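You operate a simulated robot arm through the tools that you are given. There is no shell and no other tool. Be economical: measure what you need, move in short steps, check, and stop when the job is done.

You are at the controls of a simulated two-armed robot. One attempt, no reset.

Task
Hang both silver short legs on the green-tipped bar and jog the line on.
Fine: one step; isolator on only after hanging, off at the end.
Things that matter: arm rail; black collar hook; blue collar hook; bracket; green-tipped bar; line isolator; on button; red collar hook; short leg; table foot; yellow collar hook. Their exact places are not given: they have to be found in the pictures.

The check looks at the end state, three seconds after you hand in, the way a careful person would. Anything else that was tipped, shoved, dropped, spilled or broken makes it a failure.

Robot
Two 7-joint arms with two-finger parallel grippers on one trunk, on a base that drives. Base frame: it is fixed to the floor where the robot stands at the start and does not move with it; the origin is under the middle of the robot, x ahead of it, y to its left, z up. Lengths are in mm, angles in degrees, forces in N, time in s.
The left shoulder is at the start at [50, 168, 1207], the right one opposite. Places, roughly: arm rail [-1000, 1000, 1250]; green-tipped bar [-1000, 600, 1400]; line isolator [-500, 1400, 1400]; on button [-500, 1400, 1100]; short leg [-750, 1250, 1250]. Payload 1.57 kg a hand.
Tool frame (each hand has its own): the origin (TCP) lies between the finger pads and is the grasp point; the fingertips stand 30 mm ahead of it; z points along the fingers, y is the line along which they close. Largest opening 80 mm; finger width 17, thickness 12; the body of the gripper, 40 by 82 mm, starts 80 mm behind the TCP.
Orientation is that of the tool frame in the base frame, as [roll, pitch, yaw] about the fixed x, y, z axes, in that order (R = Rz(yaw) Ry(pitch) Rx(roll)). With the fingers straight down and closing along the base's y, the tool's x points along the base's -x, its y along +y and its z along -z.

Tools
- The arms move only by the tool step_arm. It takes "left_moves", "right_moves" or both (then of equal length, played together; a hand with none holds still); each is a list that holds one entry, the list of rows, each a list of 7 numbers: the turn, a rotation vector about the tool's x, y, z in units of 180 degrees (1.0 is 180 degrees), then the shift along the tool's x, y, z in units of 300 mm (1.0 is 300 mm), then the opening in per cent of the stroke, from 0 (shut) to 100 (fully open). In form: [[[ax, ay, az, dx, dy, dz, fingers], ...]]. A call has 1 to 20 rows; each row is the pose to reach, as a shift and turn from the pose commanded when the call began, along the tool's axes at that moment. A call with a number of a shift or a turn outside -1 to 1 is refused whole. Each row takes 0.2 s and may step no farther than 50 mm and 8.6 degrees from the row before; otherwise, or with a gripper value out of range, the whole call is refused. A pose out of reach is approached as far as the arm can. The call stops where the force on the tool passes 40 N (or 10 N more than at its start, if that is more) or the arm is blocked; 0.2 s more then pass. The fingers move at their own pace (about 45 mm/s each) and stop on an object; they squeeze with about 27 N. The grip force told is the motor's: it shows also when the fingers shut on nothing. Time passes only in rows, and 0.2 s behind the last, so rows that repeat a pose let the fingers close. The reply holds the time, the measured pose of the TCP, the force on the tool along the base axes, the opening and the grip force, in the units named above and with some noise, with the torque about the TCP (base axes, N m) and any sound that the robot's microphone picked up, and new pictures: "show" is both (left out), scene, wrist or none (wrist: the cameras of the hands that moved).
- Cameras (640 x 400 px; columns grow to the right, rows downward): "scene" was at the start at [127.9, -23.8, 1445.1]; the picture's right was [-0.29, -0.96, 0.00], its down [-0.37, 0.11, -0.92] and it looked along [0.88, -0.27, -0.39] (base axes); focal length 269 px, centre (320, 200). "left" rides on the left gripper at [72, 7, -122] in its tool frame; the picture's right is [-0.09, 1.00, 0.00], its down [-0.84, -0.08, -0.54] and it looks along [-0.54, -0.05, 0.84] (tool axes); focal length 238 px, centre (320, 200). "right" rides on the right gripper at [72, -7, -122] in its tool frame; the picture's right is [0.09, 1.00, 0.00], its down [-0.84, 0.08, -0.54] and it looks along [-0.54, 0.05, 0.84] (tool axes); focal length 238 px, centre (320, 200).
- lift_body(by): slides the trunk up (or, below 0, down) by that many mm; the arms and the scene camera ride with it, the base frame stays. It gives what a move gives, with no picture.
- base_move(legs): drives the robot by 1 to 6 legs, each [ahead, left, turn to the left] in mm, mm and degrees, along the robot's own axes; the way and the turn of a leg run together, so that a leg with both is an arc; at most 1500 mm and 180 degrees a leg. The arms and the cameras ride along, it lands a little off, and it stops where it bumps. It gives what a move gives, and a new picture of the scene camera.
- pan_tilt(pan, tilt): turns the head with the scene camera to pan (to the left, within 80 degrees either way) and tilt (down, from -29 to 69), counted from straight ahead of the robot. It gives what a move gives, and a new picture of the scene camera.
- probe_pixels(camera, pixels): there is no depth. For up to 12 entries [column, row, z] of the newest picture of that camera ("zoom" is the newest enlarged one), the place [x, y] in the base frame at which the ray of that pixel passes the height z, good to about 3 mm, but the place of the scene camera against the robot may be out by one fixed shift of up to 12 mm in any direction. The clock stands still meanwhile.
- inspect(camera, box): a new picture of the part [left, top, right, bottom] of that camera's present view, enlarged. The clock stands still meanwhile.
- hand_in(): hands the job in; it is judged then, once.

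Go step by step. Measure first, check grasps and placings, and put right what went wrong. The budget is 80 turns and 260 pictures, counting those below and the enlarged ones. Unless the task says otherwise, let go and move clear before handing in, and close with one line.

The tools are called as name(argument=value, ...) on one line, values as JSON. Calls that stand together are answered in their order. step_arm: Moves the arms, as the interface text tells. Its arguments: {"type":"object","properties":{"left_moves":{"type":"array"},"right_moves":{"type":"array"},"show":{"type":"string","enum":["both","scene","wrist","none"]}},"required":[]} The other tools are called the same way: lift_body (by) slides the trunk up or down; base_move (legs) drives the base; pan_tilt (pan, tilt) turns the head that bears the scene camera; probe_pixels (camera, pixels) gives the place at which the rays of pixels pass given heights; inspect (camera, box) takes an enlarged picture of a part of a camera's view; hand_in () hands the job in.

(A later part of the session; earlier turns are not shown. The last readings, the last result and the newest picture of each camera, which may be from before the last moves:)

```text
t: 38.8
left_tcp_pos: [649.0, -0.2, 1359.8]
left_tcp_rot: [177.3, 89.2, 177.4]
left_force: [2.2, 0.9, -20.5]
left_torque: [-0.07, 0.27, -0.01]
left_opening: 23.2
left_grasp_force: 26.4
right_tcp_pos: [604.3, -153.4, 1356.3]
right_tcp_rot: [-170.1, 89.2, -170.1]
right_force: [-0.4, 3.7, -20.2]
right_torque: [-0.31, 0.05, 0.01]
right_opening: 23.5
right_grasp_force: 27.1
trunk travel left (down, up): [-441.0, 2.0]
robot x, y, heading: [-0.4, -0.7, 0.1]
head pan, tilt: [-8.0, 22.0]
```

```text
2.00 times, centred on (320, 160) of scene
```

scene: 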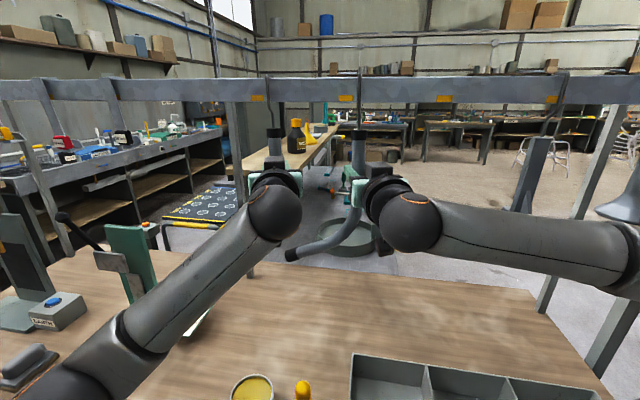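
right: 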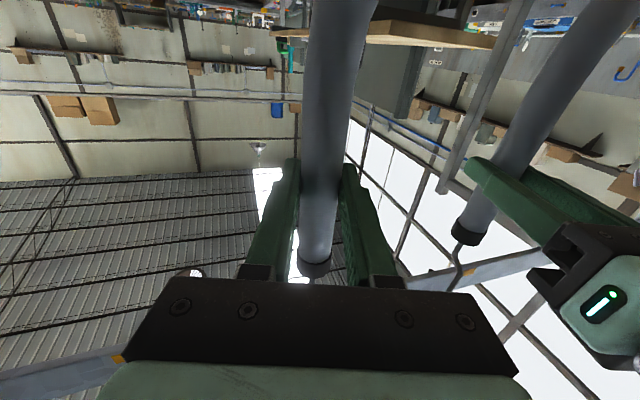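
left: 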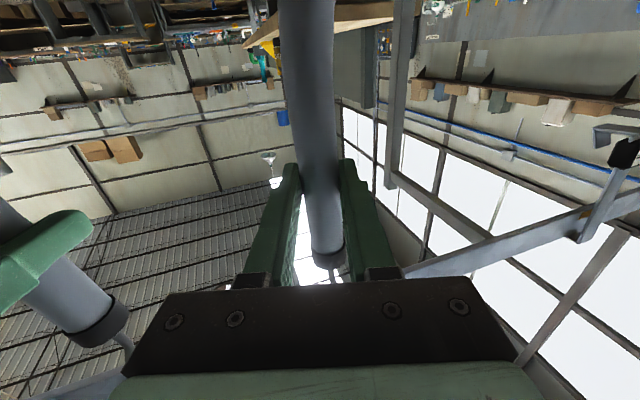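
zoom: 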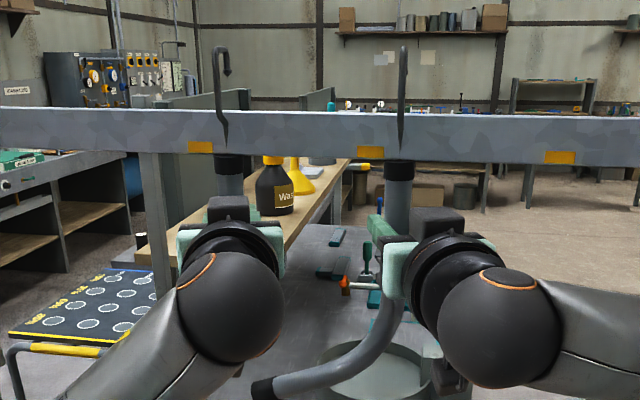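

Both hook tips show clear above the rail top (228,75 and 403,50), but about 20 N of downward force reads. I'll hold a moment to see whether that is just weight.

step_arm(left_moves=[[[0, 0, 0, 0, 0, 0, 0], [0, 0, 0, 0, 0, 0, 0]]], right_moves=[[[0, 0, 0, 0, 0, 0, 0], [0, 0, 0, 0, 0, 0, 0]]], show="wrist")

```text
t: 39.4
left_tcp_pos: [648.4, 0.1, 1360.6]
left_tcp_rot: [-173.5, 89.3, -173.3]
left_force: [3.4, 0.1, -19.7]
left_torque: [-0.13, 0.39, -0.02]
left_opening: 23.1
left_grasp_force: 26.8
right_tcp_pos: [604.2, -153.9, 1356.6]
right_tcp_rot: [-170.2, 89.2, -170.4]
right_force: [0.2, 4.3, -21.1]
right_torque: [-0.39, 0.06, -0.06]
right_opening: 23.2
right_grasp_force: 27.1
trunk travel left (down, up): [-441.0, 2.0]
robot x, y, heading: [-4.7, -1.0, -0.2]
head pan, tilt: [-8.0, 22.0]
```

right: 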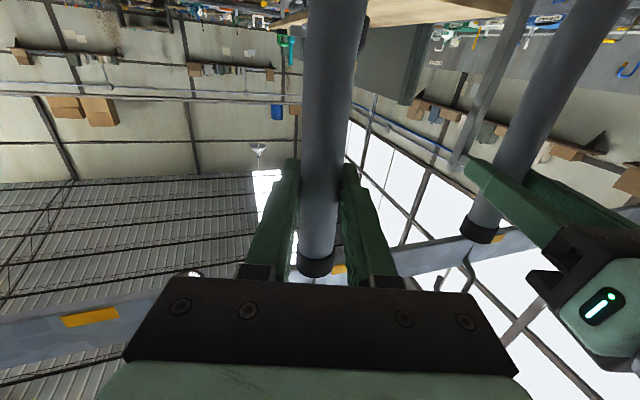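
left: 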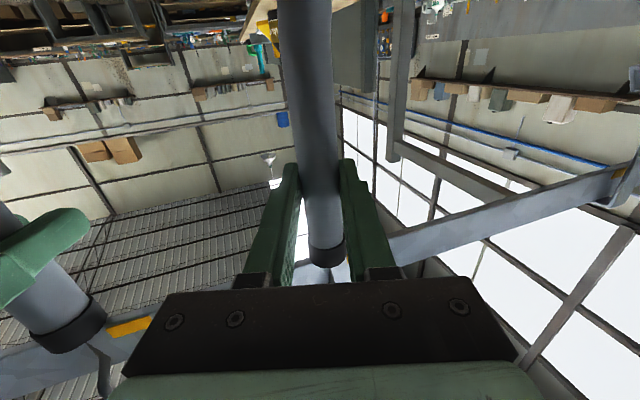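

The collars butt against the rail's underside (the hooks are offset so the load hangs under the rail). I'll lower 9 mm to relieve it, then back away with tips still above the rail top.

lift_body(by=-10)

inspect(camera="scene", box=[240, 60, 400, 160])

```text
t: 40.0
left_tcp_pos: [641.8, -2.5, 1359.8]
left_tcp_rot: [-12.3, 89.6, -12.4]
left_force: [0.8, -0.5, -0.8]
left_torque: [-0.08, 0.06, 0.02]
left_opening: 23.2
left_grasp_force: 26.8
right_tcp_pos: [599.4, -156.6, 1356.7]
right_tcp_rot: [16.7, 89.6, 16.4]
right_force: [-0.3, -0.3, -2.6]
right_torque: [0.01, 0.08, -0.04]
right_opening: 23.2
right_grasp_force: 26.9
trunk travel left (down, up): [-431.0, 12.0]
robot x, y, heading: [-6.5, -4.0, -0.2]
head pan, tilt: [-8.0, 22.0]
```

```text
4.00 times, centred on (320, 110) of scene
```

zoom: 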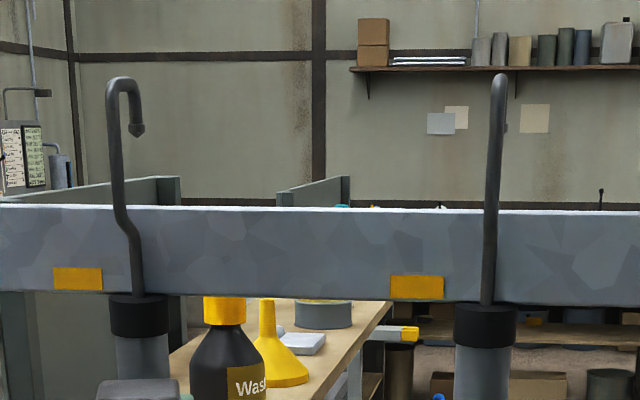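

Hooks are free with tips ~50 mm above the rail top (137,130 in the zoom). I'll back straight away.

base_move(legs=[[-420, 0, 0]])

step_arm(left_moves=[[[0, 0, 0, 0, 0.07, -0.12, 0], [0, 0, 0, 0, 0.14, -0.24, 0], [0, 0, 0, 0, 0.21, -0.36, 0], [0, 0, 0, 0, 0.28, -0.48, 0], [0, 0, 0, 0, 0.35, -0.6, 0]]], right_moves=[[[0, 0, 0, 0, 0, -0.09, 0], [0, 0, 0, 0, 0, -0.18, 0], [0, 0, 0, 0, 0, -0.27, 0], [0, 0, 0, 0, 0, -0.36, 0], [0, 0, 0, 0, 0, -0.45, 0]]], show="scene")

```text
t: 42.5
left_tcp_pos: [224.9, -7.0, 1356.2]
left_tcp_rot: [84.1, 90.0, 83.3]
left_force: [0.2, 0.0, -1.9]
left_torque: [-0.05, 0.12, 0.01]
left_opening: 23.1
left_grasp_force: 26.9
right_tcp_pos: [179.8, -160.4, 1353.3]
right_tcp_rot: [-68.6, 90.0, -69.5]
right_force: [0.1, -0.6, -1.6]
right_torque: [-0.08, 0.03, 0.01]
right_opening: 22.9
right_grasp_force: 26.9
trunk travel left (down, up): [-431.0, 12.0]
robot x, y, heading: [-420.4, 1.6, -0.7]
head pan, tilt: [-8.0, 22.0]
```

scene: 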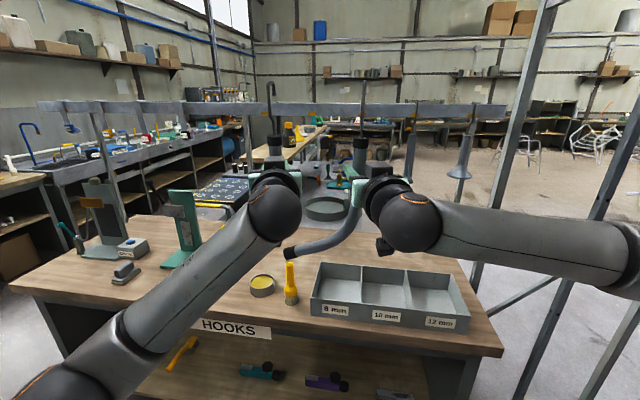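

```text
t: 43.8
left_tcp_pos: [45.5, 99.5, 1355.9]
left_tcp_rot: [-59.3, 89.9, -60.0]
left_force: [-0.5, 0.1, -0.9]
left_torque: [-0.06, 0.05, 0.01]
left_opening: 23.0
left_grasp_force: 27.4
right_tcp_pos: [45.4, -157.0, 1355.1]
right_tcp_rot: [67.6, 90.0, 66.8]
right_force: [0.0, -0.5, -1.7]
right_torque: [-0.05, 0.07, 0.04]
right_opening: 23.1
right_grasp_force: 27.2
trunk travel left (down, up): [-431.0, 12.0]
robot x, y, heading: [-420.7, 0.8, -0.6]
head pan, tilt: [-8.0, 22.0]
```

scene: 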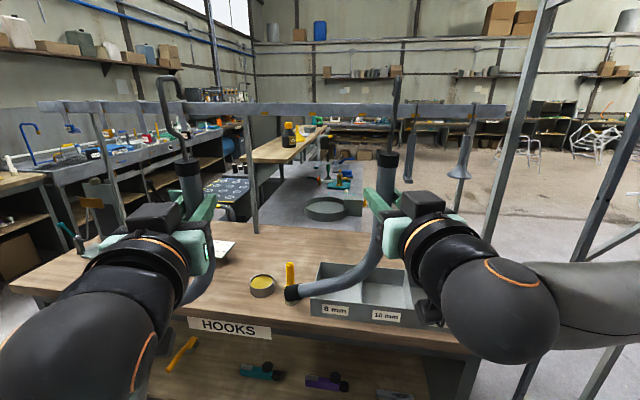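

Both legs are held securely off the bench. Turning left toward the green bar.

base_move(legs=[[0, 0, 120]])

pan_tilt(pan=15, tilt=15)

```text
t: 49.2
left_tcp_pos: [-740.4, 358.5, 1355.4]
left_tcp_rot: [28.0, 90.0, 147.5]
left_force: [0.1, 0.2, -2.8]
left_torque: [-0.01, -0.04, 0.03]
left_opening: 22.9
left_grasp_force: 27.2
right_tcp_pos: [-518.5, 486.3, 1353.8]
right_tcp_rot: [40.7, 90.0, 160.1]
right_force: [-1.0, 0.3, -2.0]
right_torque: [0.01, -0.06, -0.02]
right_opening: 23.2
right_grasp_force: 27.0
trunk travel left (down, up): [-431.0, 12.0]
robot x, y, heading: [-420.8, 2.1, 119.5]
head pan, tilt: [-8.0, 22.0]
```

scene: 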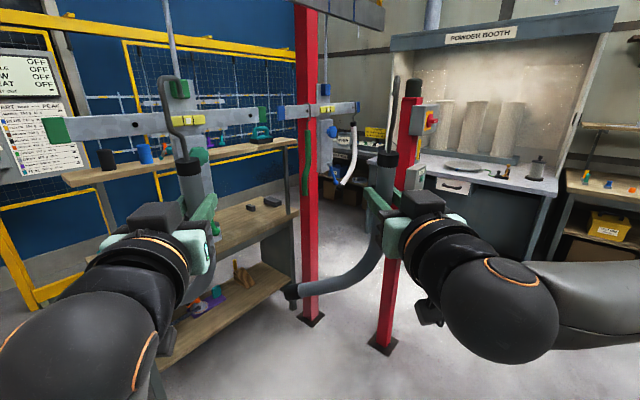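

```text
t: 50.0
left_tcp_pos: [-740.1, 359.0, 1356.9]
left_tcp_rot: [12.8, 89.9, 132.2]
left_force: [0.8, 0.4, -1.2]
left_torque: [0.02, -0.04, -0.02]
left_opening: 23.1
left_grasp_force: 26.8
right_tcp_pos: [-518.2, 486.2, 1354.4]
right_tcp_rot: [-150.5, 90.0, -31.3]
right_force: [-0.1, -0.1, -1.4]
right_torque: [0.0, -0.04, -0.02]
right_opening: 23.3
right_grasp_force: 26.9
trunk travel left (down, up): [-431.0, 12.0]
robot x, y, heading: [-419.0, 4.5, 119.5]
head pan, tilt: [15.0, 15.0]
```

scene: 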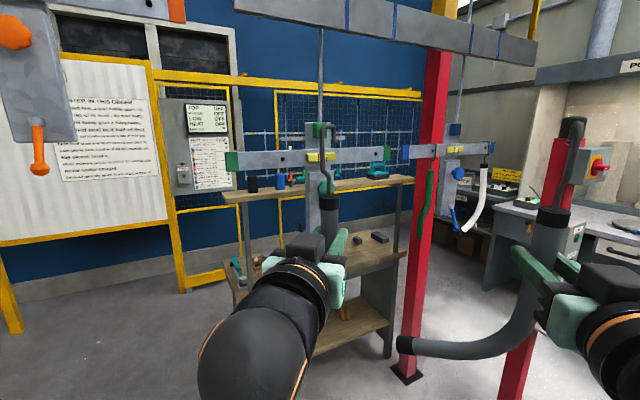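

The green bar spans (230,160) to (388,155) in this view. I'll zoom for its dots and probe at several heights.

inspect(camera="scene", box=[210, 90, 410, 215])

probe_pixels(camera="scene", pixels=[[228, 153, 1430], [228, 153, 1400], [389, 147, 1430], [389, 147, 1400], [320, 156, 1400], [320, 156, 1430], [590, 165, 1400], [590, 165, 1350]])

inspect(camera="left", box=[0, 0, 640, 400])

inspect(camera="right", box=[0, 0, 640, 400])

```text
3.20 times, centred on (310, 152) of scene
```

zoom: 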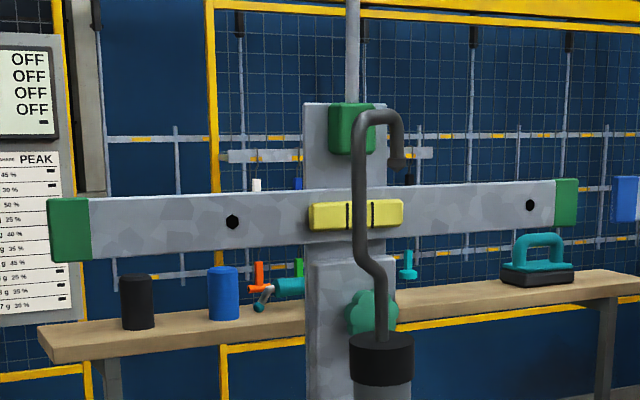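

```text
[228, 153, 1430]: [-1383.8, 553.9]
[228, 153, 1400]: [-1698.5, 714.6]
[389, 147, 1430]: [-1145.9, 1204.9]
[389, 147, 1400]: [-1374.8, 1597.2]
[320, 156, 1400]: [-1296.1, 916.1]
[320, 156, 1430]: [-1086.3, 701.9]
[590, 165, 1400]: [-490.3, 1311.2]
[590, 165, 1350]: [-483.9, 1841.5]
```

```text
1.00 times, centred on (320, 200) of left
```

zoom: 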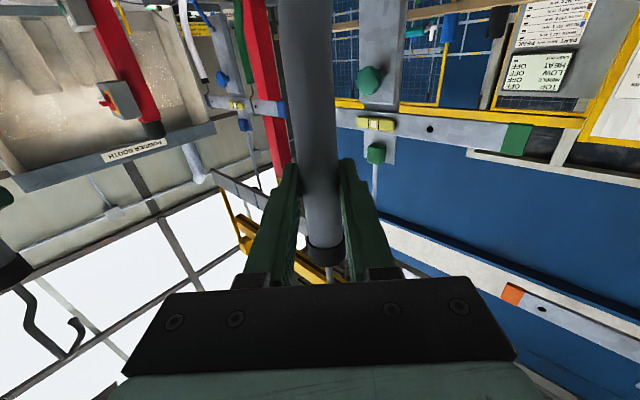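

```text
1.00 times, centred on (320, 200) of right
```

zoom: 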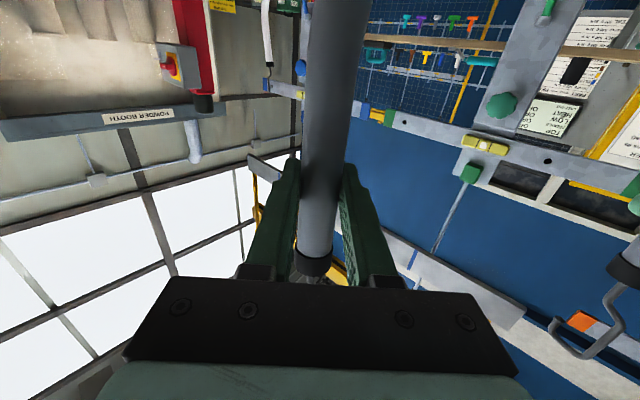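

Triangulating from the wrists (robot frame f,l,z): bar tag about (847, 220, 1430), left dot about (779, 301, 1428). I'll zoom in on the wrist views for the right dot and the ends.

inspect(camera="right", box=[360, 90, 640, 265])

inspect(camera="left", box=[180, 60, 560, 200])

```text
2.29 times, centred on (500, 178) of right
```

zoom: 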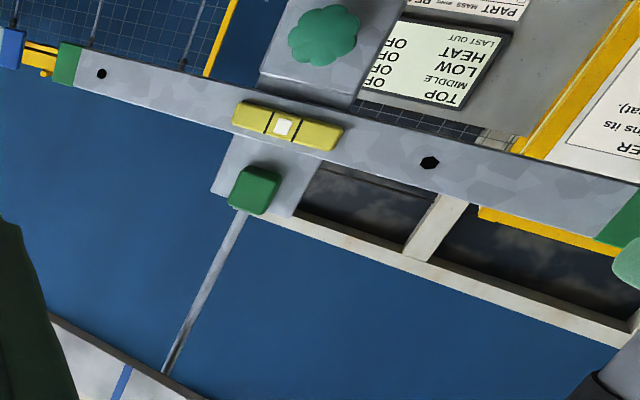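

```text
1.68 times, centred on (370, 130) of left
```

zoom: 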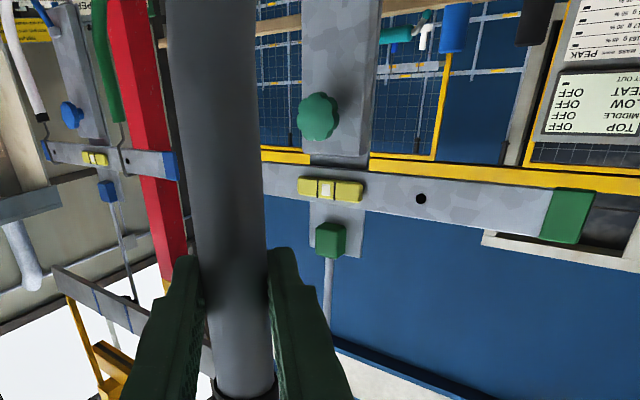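

The bar's forward normal points at about 159°, center (-1028, 632, 1430), left dot (-1065, 532), right dot (-960, 810). I'll drive to about (-358, 534) and turn to 172° so both dots face the hands squarely (hooks are skewed 17°).

base_move(legs=[[431, -315, 0], [0, 0, 52.5]])

lift_body(by=-26)

pan_tilt(pan=-5, tilt=12)

inspect(camera="left", box=[0, 0, 640, 400])

inspect(camera="right", box=[0, 0, 640, 400])

```text
t: 55.4
left_tcp_pos: [-839.2, 491.5, 1357.1]
left_tcp_rot: [26.0, 90.0, -162.6]
left_force: [0.4, 0.3, -1.7]
left_torque: [0.03, -0.03, -0.03]
left_opening: 23.3
left_grasp_force: 27.1
right_tcp_pos: [-803.4, 744.4, 1354.5]
right_tcp_rot: [33.8, 90.0, -154.8]
right_force: [0.2, -0.5, -2.1]
right_torque: [0.05, -0.04, -0.01]
right_opening: 23.2
right_grasp_force: 26.5
trunk travel left (down, up): [-431.0, 12.0]
robot x, y, heading: [-364.0, 520.4, 171.5]
head pan, tilt: [15.0, 15.0]
```

scene: 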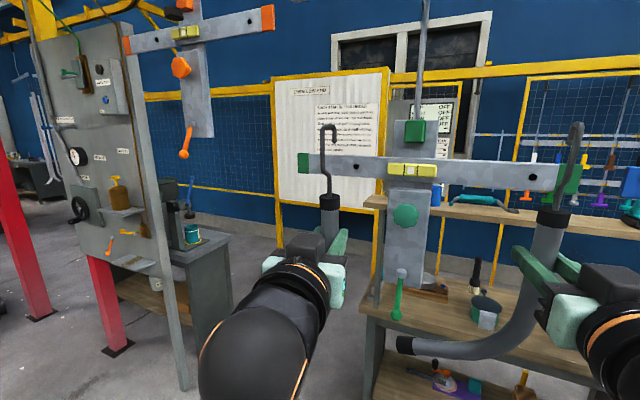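

```text
t: 56.1
left_tcp_pos: [-839.4, 492.1, 1329.8]
left_tcp_rot: [9.7, 89.9, -178.8]
left_force: [-0.6, 0.1, -1.4]
left_torque: [0.04, -0.07, -0.03]
left_opening: 23.1
left_grasp_force: 27.2
right_tcp_pos: [-803.2, 746.6, 1327.9]
right_tcp_rot: [28.1, 89.9, -160.5]
right_force: [-0.7, -0.1, -0.7]
right_torque: [0.03, -0.03, -0.03]
right_opening: 23.2
right_grasp_force: 26.8
trunk travel left (down, up): [-405.0, 38.0]
robot x, y, heading: [-361.7, 521.5, 171.3]
head pan, tilt: [15.0, 15.0]
```

```text
t: 57.0
left_tcp_pos: [-838.6, 492.6, 1330.3]
left_tcp_rot: [12.7, 90.0, -175.8]
left_force: [0.2, 0.1, -0.1]
left_torque: [0.06, -0.04, 0.01]
left_opening: 23.0
left_grasp_force: 27.2
right_tcp_pos: [-802.9, 745.6, 1328.4]
right_tcp_rot: [-155.8, 90.0, 15.8]
right_force: [-0.6, -0.2, -1.4]
right_torque: [0.06, -0.08, -0.01]
right_opening: 23.0
right_grasp_force: 27.3
trunk travel left (down, up): [-405.0, 38.0]
robot x, y, heading: [-359.4, 524.0, 171.1]
head pan, tilt: [-5.0, 12.0]
```

scene: 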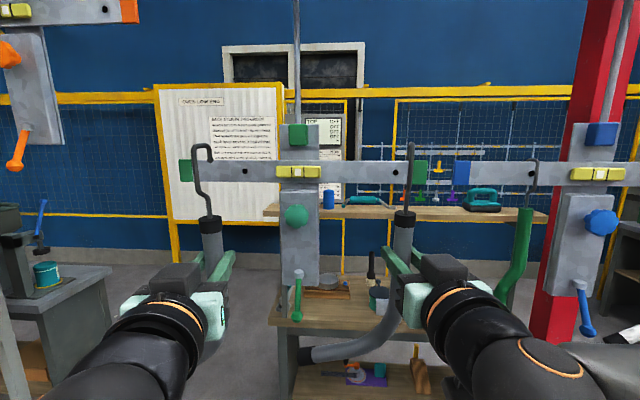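

```text
1.00 times, centred on (320, 200) of left
```

zoom: 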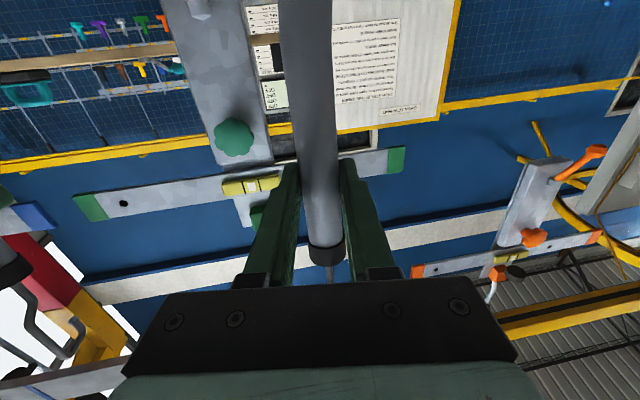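

```text
1.00 times, centred on (320, 200) of right
```

zoom: 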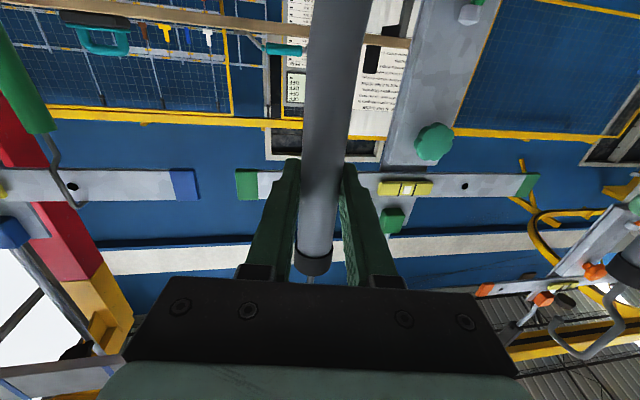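

Re-measured in robot frame: left dot (693, 97, 1428), right dot (644, -204, 1428), bar z 1405–1449, tilted 9°. I'll shift the right hand 50 mm right, drive 90 mm ahead and re-check.

step_arm(left_moves=[[[0, 0, 0, 0, -0.01, 0, 0], [0, 0, 0, 0, -0.017, 0, 0]]], right_moves=[[[0, 0, 0, 0, -0.08, 0, 0], [0, 0, 0, 0, -0.167, 0, 0]]], show="none")

base_move(legs=[[90, 0, 0]])

inspect(camera="left", box=[0, 0, 640, 400])

inspect(camera="right", box=[0, 0, 640, 400])

inspect(camera="scene", box=[130, 100, 530, 350])

```text
t: 57.6
left_tcp_pos: [-838.0, 496.0, 1331.6]
left_tcp_rot: [96.0, 89.9, -92.5]
left_force: [0.0, 0.5, -1.3]
left_torque: [0.08, -0.06, -0.01]
left_opening: 23.0
left_grasp_force: 26.9
right_tcp_pos: [-794.9, 795.6, 1329.9]
right_tcp_rot: [139.4, 90.0, -49.2]
right_force: [-0.1, -0.7, -2.5]
right_torque: [0.02, -0.01, 0.01]
right_opening: 23.3
right_grasp_force: 27.6
trunk travel left (down, up): [-405.0, 38.0]
robot x, y, heading: [-358.9, 521.2, 171.8]
head pan, tilt: [-5.0, 12.0]
```

```text
t: 58.7
left_tcp_pos: [-926.3, 511.0, 1329.0]
left_tcp_rot: [-170.7, 89.8, 0.6]
left_force: [-0.2, 0.2, -0.7]
left_torque: [0.05, -0.01, -0.01]
left_opening: 23.0
left_grasp_force: 27.3
right_tcp_pos: [-883.7, 808.2, 1328.8]
right_tcp_rot: [-167.4, 89.9, 4.0]
right_force: [0.1, 0.1, -1.6]
right_torque: [0.08, -0.02, -0.01]
right_opening: 23.3
right_grasp_force: 26.6
trunk travel left (down, up): [-405.0, 38.0]
robot x, y, heading: [-447.7, 534.4, 171.3]
head pan, tilt: [-5.0, 12.0]
```

scene: 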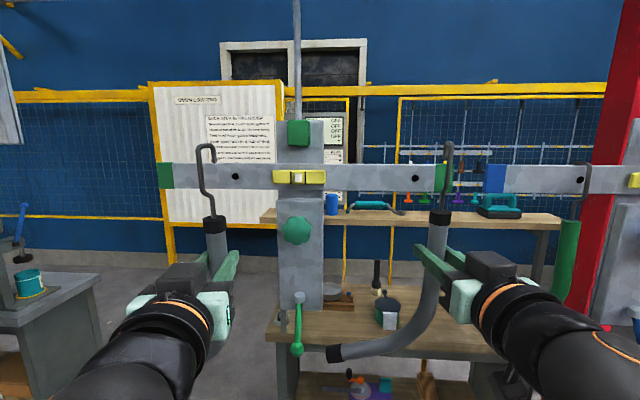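

```text
1.00 times, centred on (320, 200) of left
```

zoom: 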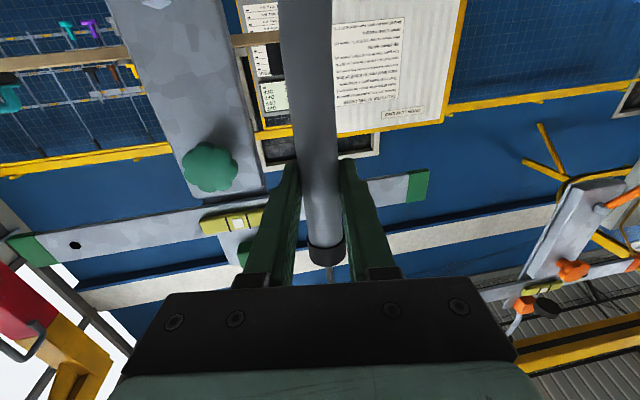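

```text
1.00 times, centred on (320, 200) of right
```

zoom: 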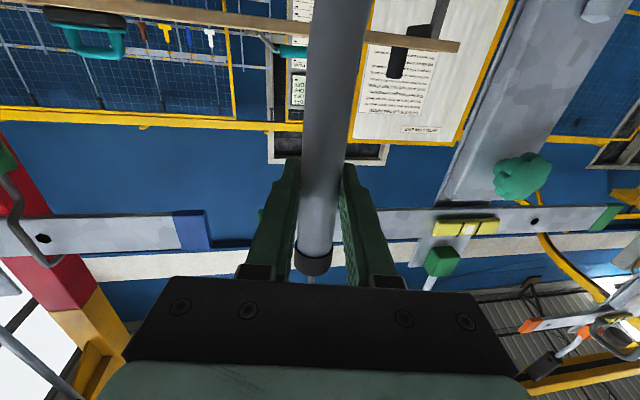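

```text
1.60 times, centred on (330, 225) of scene
```

zoom: 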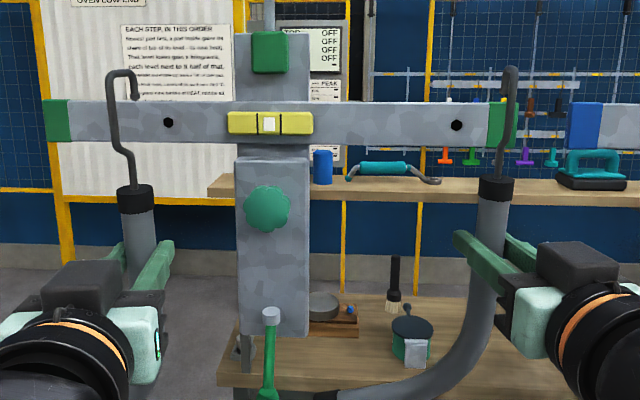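

Fresh triangulation: left dot (606, 97, 1429), right dot (558, -209, 1429); the right leg's tail would meet the center plate if held vertical, so I'll roll both legs 7° into their natural hang, shift sideways, and advance the left 100 mm.

step_arm(left_moves=[[[0, 0, -0.02, 0, -0.032, 0, 0], [0, 0, -0.039, 0, -0.064, 0, 0], [0, 0, -0.039, 0, -0.064, 0.11, 0], [0, 0, -0.039, 0, -0.064, 0.22, 0], [0, 0, -0.039, 0, -0.064, 0.33, 0]]], right_moves=[[[0, 0, -0.02, 0, -0.042, 0, 0], [0, 0, -0.039, 0, -0.083, 0, 0], [0, 0, -0.039, 0, -0.083, 0, 0], [0, 0, -0.039, 0, -0.083, 0, 0], [0, 0, -0.039, 0, -0.083, 0, 0]]])

inspect(camera="scene", box=[130, 120, 290, 220])

```text
t: 59.9
left_tcp_pos: [-1021.4, 545.1, 1331.8]
left_tcp_rot: [-90.5, 83.0, 80.9]
left_force: [0.4, 0.3, -1.7]
left_torque: [0.02, -0.04, 0.01]
left_opening: 23.1
left_grasp_force: 27.3
right_tcp_pos: [-878.9, 831.7, 1329.9]
right_tcp_rot: [-90.7, 83.1, 80.9]
right_force: [0.5, 0.1, -1.8]
right_torque: [0.03, 0.0, 0.0]
right_opening: 23.1
right_grasp_force: 26.7
trunk travel left (down, up): [-405.0, 38.0]
robot x, y, heading: [-446.7, 540.4, 171.6]
head pan, tilt: [-5.0, 12.0]
```

scene: 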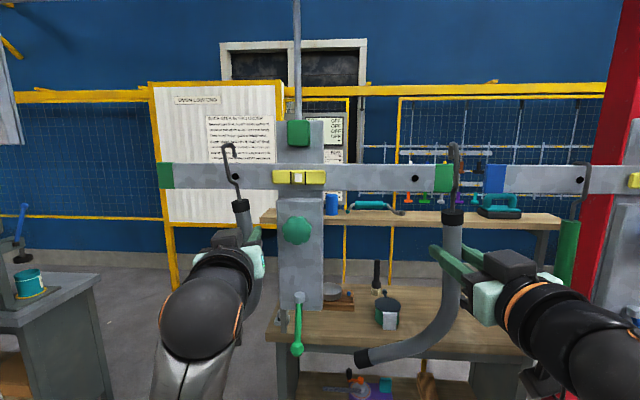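
right: 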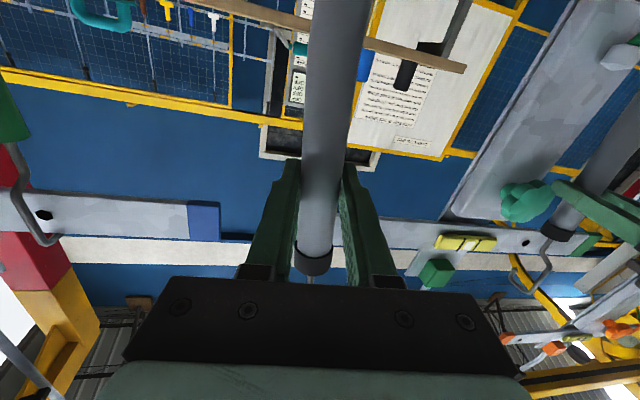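
left: 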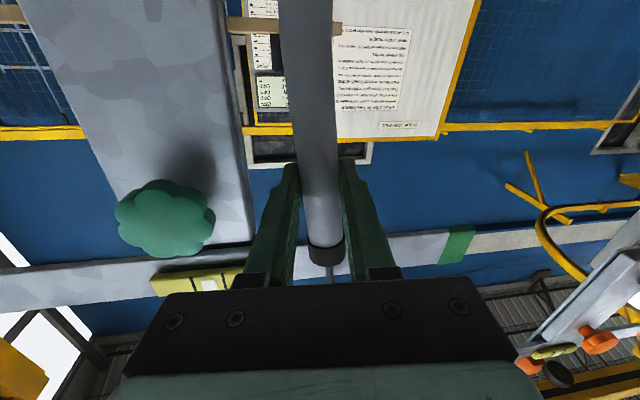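

```text
4.00 times, centred on (210, 170) of scene
```

zoom: 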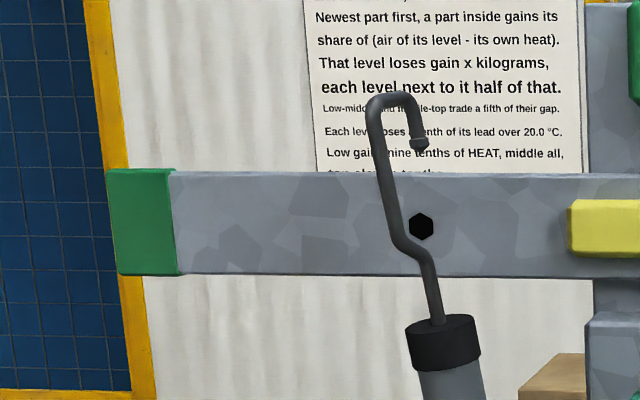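

The left hook tip (418,148 in the zoom) is above the bar top (row 172) and the collar is below the bar. I'll advance the last ~36 mm.

step_arm(left_moves=[[[0, 0, 0, 0, 0, 0.04, 0], [0, 0, 0, 0, 0, 0.08, 0], [0, 0, 0, 0, 0, 0.12, 0], [0, 0, 0, 0, 0, 0.12, 0]]], show="wrist")

inspect(camera="scene", box=[130, 120, 290, 220])

inspect(camera="right", box=[440, 180, 640, 305])

```text
t: 60.9
left_tcp_pos: [-1054.1, 549.1, 1331.6]
left_tcp_rot: [-89.5, 82.9, 81.9]
left_force: [8.9, -1.2, -4.8]
left_torque: [0.18, 0.54, 0.1]
left_opening: 23.2
left_grasp_force: 26.8
right_tcp_pos: [-878.4, 831.5, 1330.8]
right_tcp_rot: [-89.9, 83.0, 81.6]
right_force: [-0.3, 0.2, -1.1]
right_torque: [0.02, -0.04, 0.03]
right_opening: 22.9
right_grasp_force: 26.6
trunk travel left (down, up): [-405.0, 38.0]
robot x, y, heading: [-450.6, 537.7, 171.6]
head pan, tilt: [-5.0, 12.0]
```

left: 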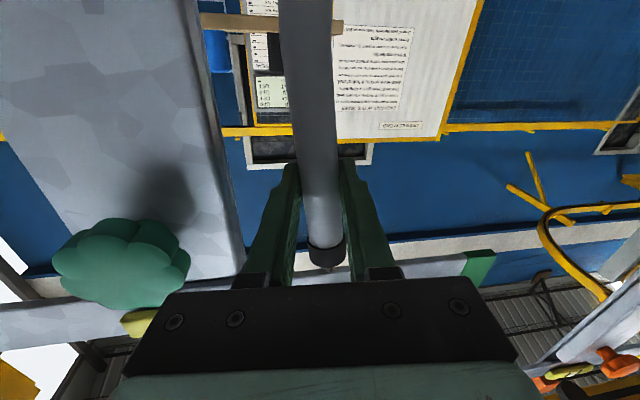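

```text
4.00 times, centred on (210, 170) of scene
```

zoom: 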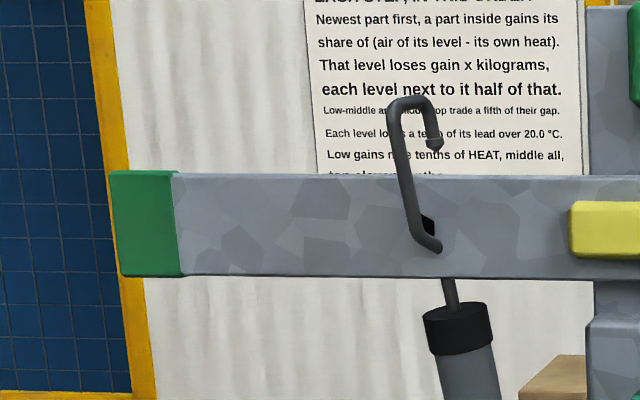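

```text
3.20 times, centred on (540, 242) of right
```

zoom: 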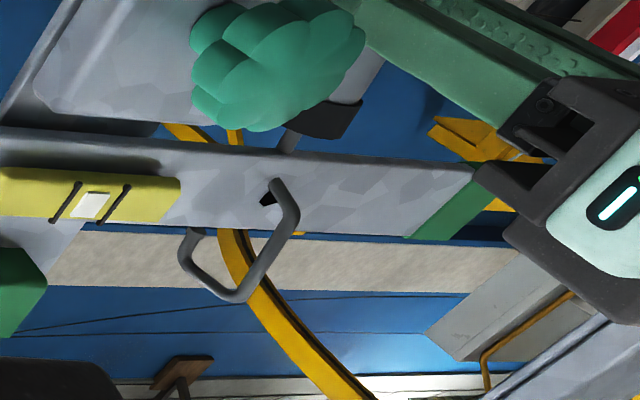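

The lower wire's kink touches the bar's front face (9 N), with the crook above the bar in the right wrist view. I'll ease back 4 mm and lower 9 mm so the kink drops toward the bar's underside, then look.

step_arm(left_moves=[[[0, 0, 0, 0, 0, -0.013, 0], [0, 0, 0, 0.015, 0, -0.013, 0], [0, 0, 0, 0.03, 0, -0.013, 0], [0, 0, 0, 0.03, 0, -0.013, 0]]], show="none")

inspect(camera="scene", box=[190, 130, 270, 210])

inspect(camera="right", box=[480, 200, 580, 290])

```text
t: 61.9
left_tcp_pos: [-1051.8, 549.6, 1320.1]
left_tcp_rot: [-90.3, 83.1, 81.2]
left_force: [1.0, 0.2, -1.3]
left_torque: [0.02, 0.0, 0.01]
left_opening: 23.2
left_grasp_force: 26.6
right_tcp_pos: [-879.3, 831.4, 1329.8]
right_tcp_rot: [-90.4, 83.0, 80.9]
right_force: [-0.5, 0.2, -2.0]
right_torque: [0.08, -0.04, 0.03]
right_opening: 23.3
right_grasp_force: 27.0
trunk travel left (down, up): [-405.0, 38.0]
robot x, y, heading: [-451.1, 535.4, 171.4]
head pan, tilt: [-5.0, 12.0]
```

```text
5.00 times, centred on (230, 170) of scene
```

zoom: 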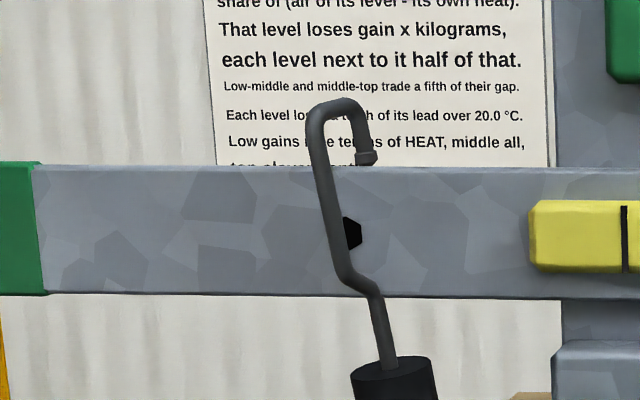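

```text
4.44 times, centred on (530, 245) of right
```

zoom: 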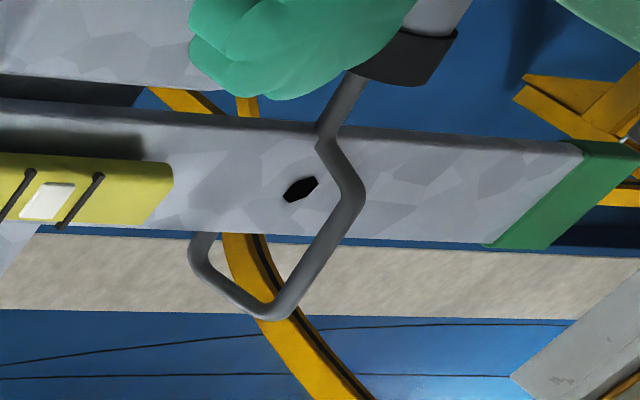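

The kink is now about at the bar's underside and the tip just over its top. Advance 10 mm in small steps, watching the force.

step_arm(left_moves=[[[0, 0, 0, 0.005, 0, 0.012, 0], [0, 0, 0, 0.01, 0, 0.023, 0], [0, 0, 0, 0.012, 0, 0.035, 0], [0, 0, 0, 0.012, 0, 0.035, 0]]], show="none")

inspect(camera="scene", box=[190, 130, 270, 210])

inspect(camera="right", box=[480, 200, 580, 290])

```text
t: 62.9
left_tcp_pos: [-1060.0, 552.5, 1320.2]
left_tcp_rot: [-88.1, 83.0, 83.4]
left_force: [8.5, -1.6, -0.5]
left_torque: [0.14, 0.7, 0.12]
left_opening: 23.2
left_grasp_force: 27.1
right_tcp_pos: [-877.9, 831.3, 1330.7]
right_tcp_rot: [-89.6, 83.0, 81.8]
right_force: [0.0, 0.3, -0.8]
right_torque: [0.01, -0.04, -0.01]
right_opening: 23.0
right_grasp_force: 27.0
trunk travel left (down, up): [-405.0, 38.0]
robot x, y, heading: [-448.2, 538.8, 171.1]
head pan, tilt: [-5.0, 12.0]
```

```text
5.00 times, centred on (230, 170) of scene
```

zoom: 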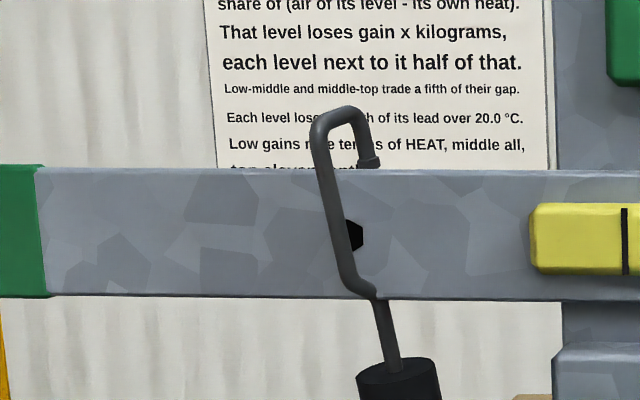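

```text
4.44 times, centred on (530, 245) of right
```

zoom: 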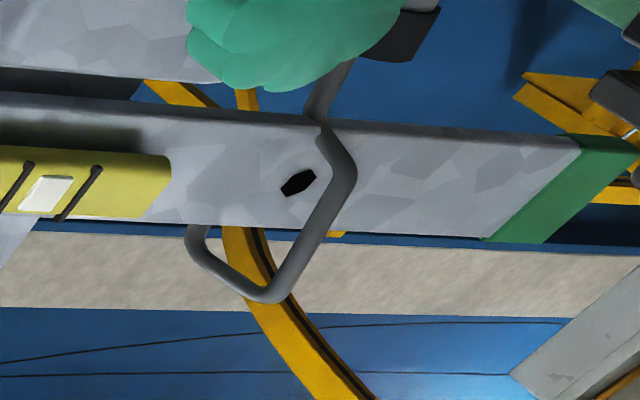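

The kink still presses the lower front edge (8.5 N); the tip appears behind the top edge. I'll ease back 3 mm and lower another 10 mm, checking for vertical contact.

step_arm(left_moves=[[[0, 0, 0, 0, 0, -0.008, 0], [0, 0, 0, 0.012, 0, -0.01, 0], [0, 0, 0, 0.024, 0, -0.01, 0], [0, 0, 0, 0.034, 0, -0.01, 0], [0, 0, 0, 0.034, 0, -0.01, 0]]], show="none")

inspect(camera="scene", box=[190, 130, 270, 210])

inspect(camera="right", box=[480, 200, 580, 290])

```text
t: 64.1
left_tcp_pos: [-1059.2, 553.3, 1307.3]
left_tcp_rot: [-90.5, 82.9, 81.0]
left_force: [-0.5, -0.8, -1.7]
left_torque: [0.04, -0.07, 0.01]
left_opening: 23.1
left_grasp_force: 26.7
right_tcp_pos: [-878.7, 832.3, 1330.8]
right_tcp_rot: [-90.4, 83.0, 81.0]
right_force: [-0.4, -0.3, -1.9]
right_torque: [0.0, -0.06, -0.04]
right_opening: 23.3
right_grasp_force: 27.0
trunk travel left (down, up): [-405.0, 38.0]
robot x, y, heading: [-452.0, 537.0, 171.5]
head pan, tilt: [-5.0, 12.0]
```

```text
5.00 times, centred on (230, 170) of scene
```

zoom: 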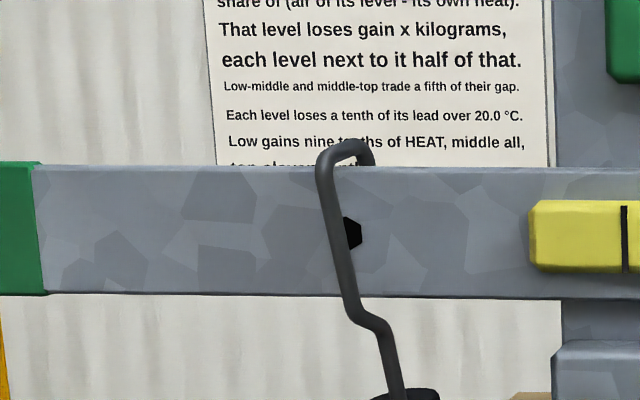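

```text
4.44 times, centred on (530, 245) of right
```

zoom: 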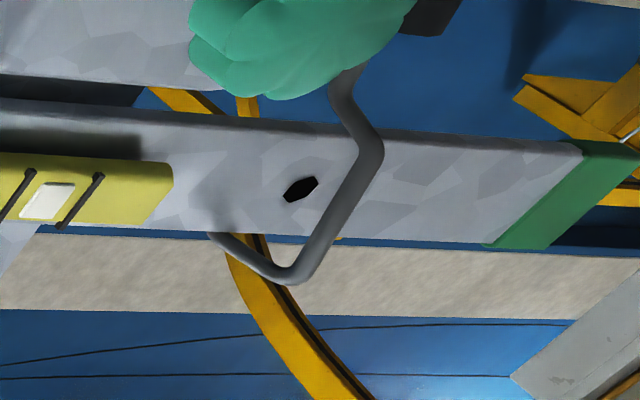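

The tip is now hidden behind the bar: the crook is over it, no contact. I'll lower on until the hook seats on the bar.

step_arm(left_moves=[[[0, 0, 0, 0.012, 0, 0.005, 0], [0, 0, 0, 0.022, 0, 0.008, 0], [0, 0, 0, 0.03, 0, 0.01, 0], [0, 0, 0, 0.03, 0, 0.01, 0]]], show="none")

inspect(camera="scene", box=[190, 130, 270, 210])

inspect(camera="right", box=[480, 200, 580, 290])

```text
t: 65.1
left_tcp_pos: [-1059.9, 552.7, 1303.5]
left_tcp_rot: [-85.1, 83.0, 86.4]
left_force: [-0.7, -2.5, 18.7]
left_torque: [0.03, -0.16, -0.02]
left_opening: 23.1
left_grasp_force: 27.3
right_tcp_pos: [-877.6, 831.0, 1330.8]
right_tcp_rot: [-89.5, 82.9, 82.0]
right_force: [-0.2, 0.2, -1.9]
right_torque: [0.04, -0.04, 0.01]
right_opening: 23.1
right_grasp_force: 27.4
trunk travel left (down, up): [-405.0, 38.0]
robot x, y, heading: [-451.7, 537.7, 171.3]
head pan, tilt: [-5.0, 12.0]
```

```text
5.00 times, centred on (230, 170) of scene
```

zoom: 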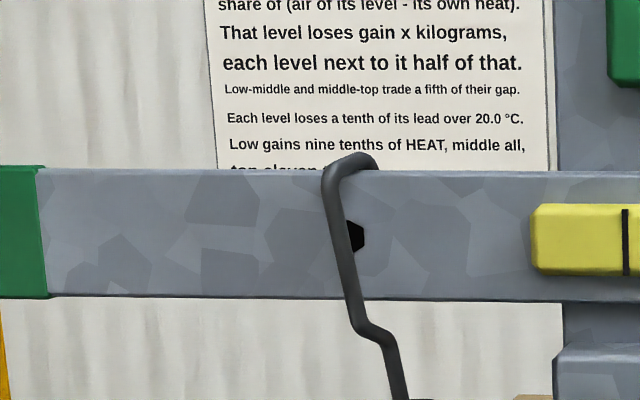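

```text
4.44 times, centred on (530, 245) of right
```

zoom: 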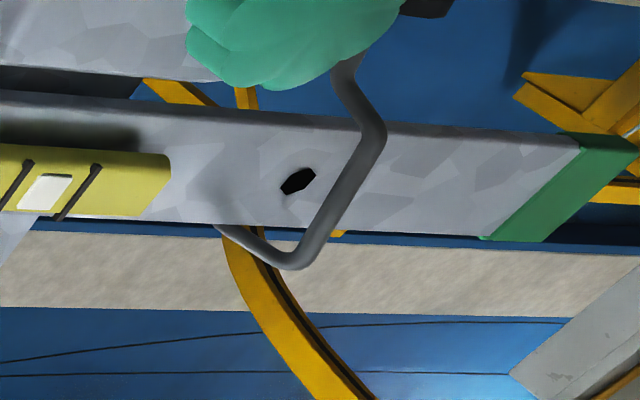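

The hook is seated (+19 N up). I'll ease up 4 mm and open the left fingers gradually.

step_arm(left_moves=[[[0, 0, 0, -0.018, 0, 0, 0], [0, 0, 0, -0.018, 0, 0, 0], [0, 0, 0, -0.018, 0, 0, 32], [0, 0, 0, -0.018, 0, 0, 36], [0, 0, 0, -0.018, 0, 0, 45], [0, 0, 0, -0.018, 0, 0, 60], [0, 0, 0, -0.018, 0, 0, 80], [0, 0, 0, -0.018, 0, 0, 100], [0, 0, 0, -0.018, 0, 0, 100]]])

```text
t: 67.1
left_tcp_pos: [-1063.2, 550.3, 1303.8]
left_tcp_rot: [-90.6, 82.9, 81.1]
left_force: [0.5, -10.1, -3.9]
left_torque: [-0.17, 0.07, -0.36]
left_opening: 70.4
left_grasp_force: 0.1
right_tcp_pos: [-878.8, 829.4, 1330.0]
right_tcp_rot: [-90.2, 82.9, 81.2]
right_force: [0.2, 0.4, -1.3]
right_torque: [0.02, -0.03, 0.0]
right_opening: 22.9
right_grasp_force: 27.3
trunk travel left (down, up): [-405.0, 38.0]
robot x, y, heading: [-448.0, 539.7, 171.3]
head pan, tilt: [-5.0, 12.0]
```

scene: 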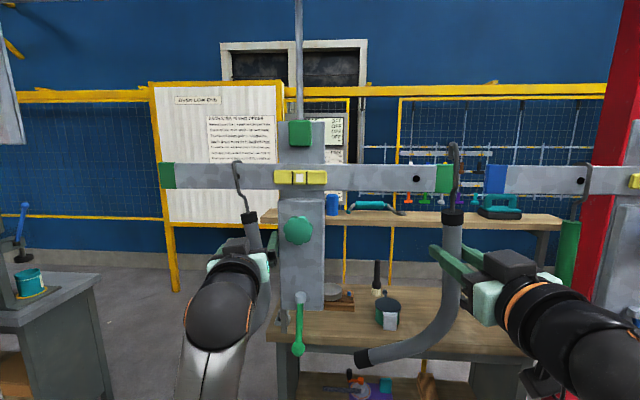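
left: 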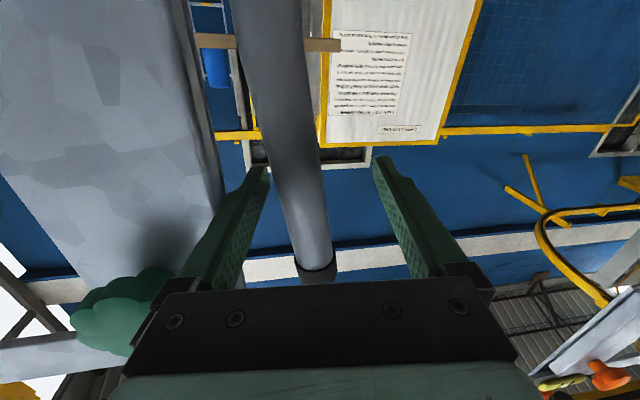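

The left leg hangs on its own; the −10 N sideways is likely the right finger brushing the center plate. I'll narrow slightly and retreat straight back.

step_arm(left_moves=[[[0, 0, 0, 0, 0, 0, 85], [0, 0, 0, 0, 0, -0.04, 85], [0, 0, 0, 0, 0, -0.1, 85], [0, 0, 0, 0, 0, -0.2, 85], [0, 0, 0, 0, 0, -0.33, 85]]])

inspect(camera="scene", box=[150, 120, 350, 360])

```text
t: 68.4
left_tcp_pos: [-956.8, 521.7, 1362.9]
left_tcp_rot: [-37.2, 80.1, 135.8]
left_force: [0.9, 0.5, -0.1]
left_torque: [-0.01, 0.0, -0.01]
left_opening: 68.0
left_grasp_force: 0.1
right_tcp_pos: [-880.6, 831.6, 1329.4]
right_tcp_rot: [-91.0, 82.9, 80.3]
right_force: [0.0, -0.3, -0.8]
right_torque: [0.06, -0.03, -0.02]
right_opening: 22.9
right_grasp_force: 26.6
trunk travel left (down, up): [-405.0, 38.0]
robot x, y, heading: [-449.3, 540.0, 171.6]
head pan, tilt: [-5.0, 12.0]
stopped in row 5 (left hand): the arm was blocked; the commanded pose is now the measured one
```

scene: 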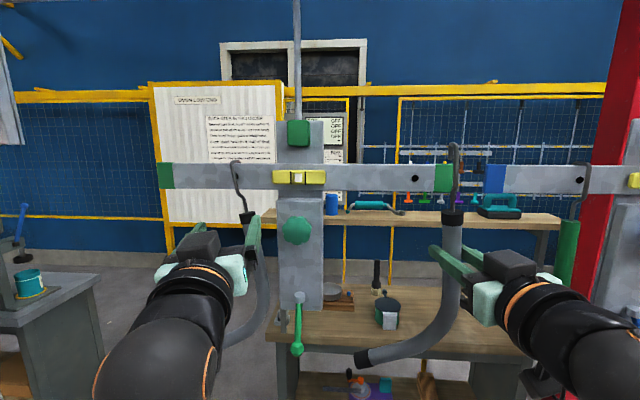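
left: 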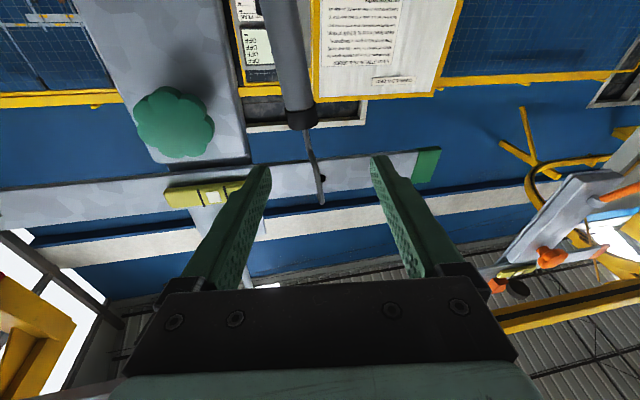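

```text
1.67 times, centred on (250, 240) of scene
```

zoom: 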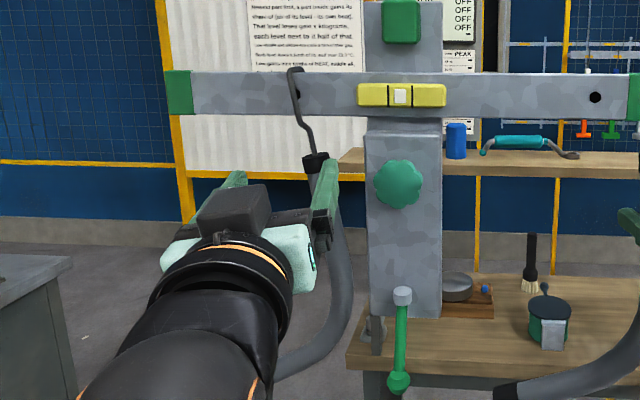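

The left leg hangs freely on the bar and the bar stays level; the left hand sprang up to z≈1363 while backing but is clear. I'll retreat it further and check the hook.

step_arm(left_moves=[[[0, 0, 0, 0, 0.02, -0.08, 85], [0, 0, 0, 0, 0.05, -0.16, 85]]], show="wrist")

inspect(camera="scene", box=[190, 130, 270, 210])

inspect(camera="right", box=[440, 180, 640, 305])

```text
t: 69.2
left_tcp_pos: [-906.6, 491.6, 1383.8]
left_tcp_rot: [-22.3, 76.8, 152.3]
left_force: [-0.3, -0.6, -0.5]
left_torque: [0.0, 0.01, -0.03]
left_opening: 68.0
left_grasp_force: 0.0
right_tcp_pos: [-879.2, 831.8, 1329.5]
right_tcp_rot: [-91.0, 82.9, 80.5]
right_force: [0.2, -1.5, -1.7]
right_torque: [0.03, -0.01, 0.02]
right_opening: 23.1
right_grasp_force: 26.2
trunk travel left (down, up): [-405.0, 38.0]
robot x, y, heading: [-444.0, 534.0, 171.6]
head pan, tilt: [-5.0, 12.0]
stopped in row 2 (left hand): the arm was blocked; the commanded pose is now the measured one
```

left: 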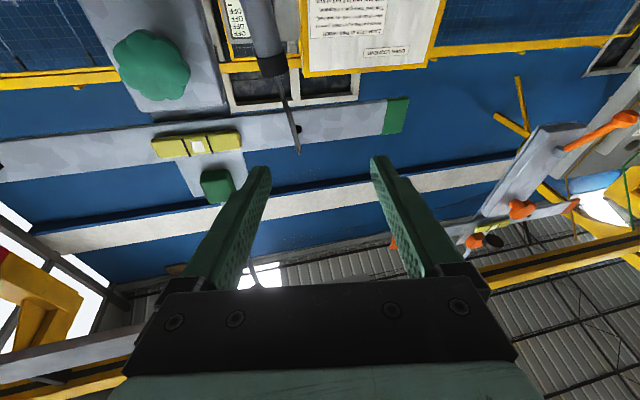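

```text
5.00 times, centred on (230, 170) of scene
```

zoom: 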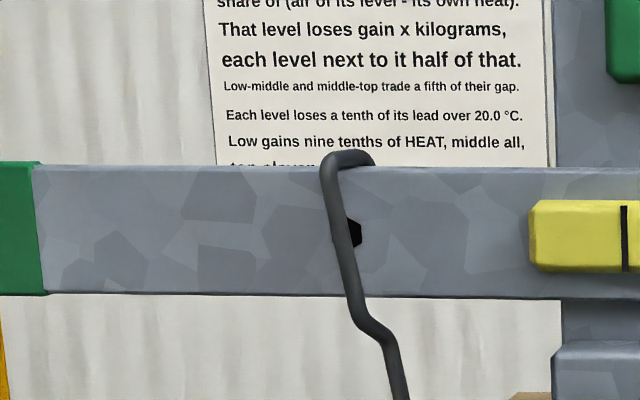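

```text
3.20 times, centred on (540, 242) of right
```

zoom: 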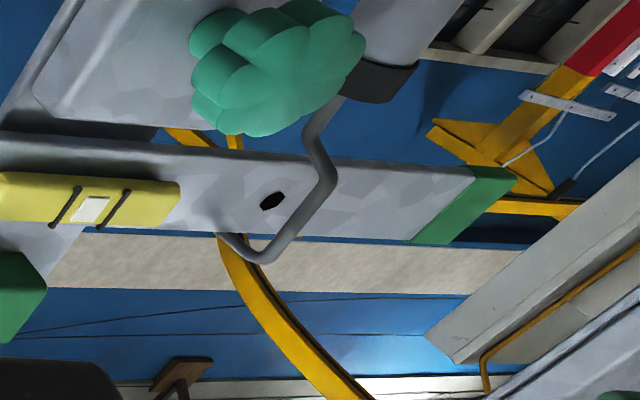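

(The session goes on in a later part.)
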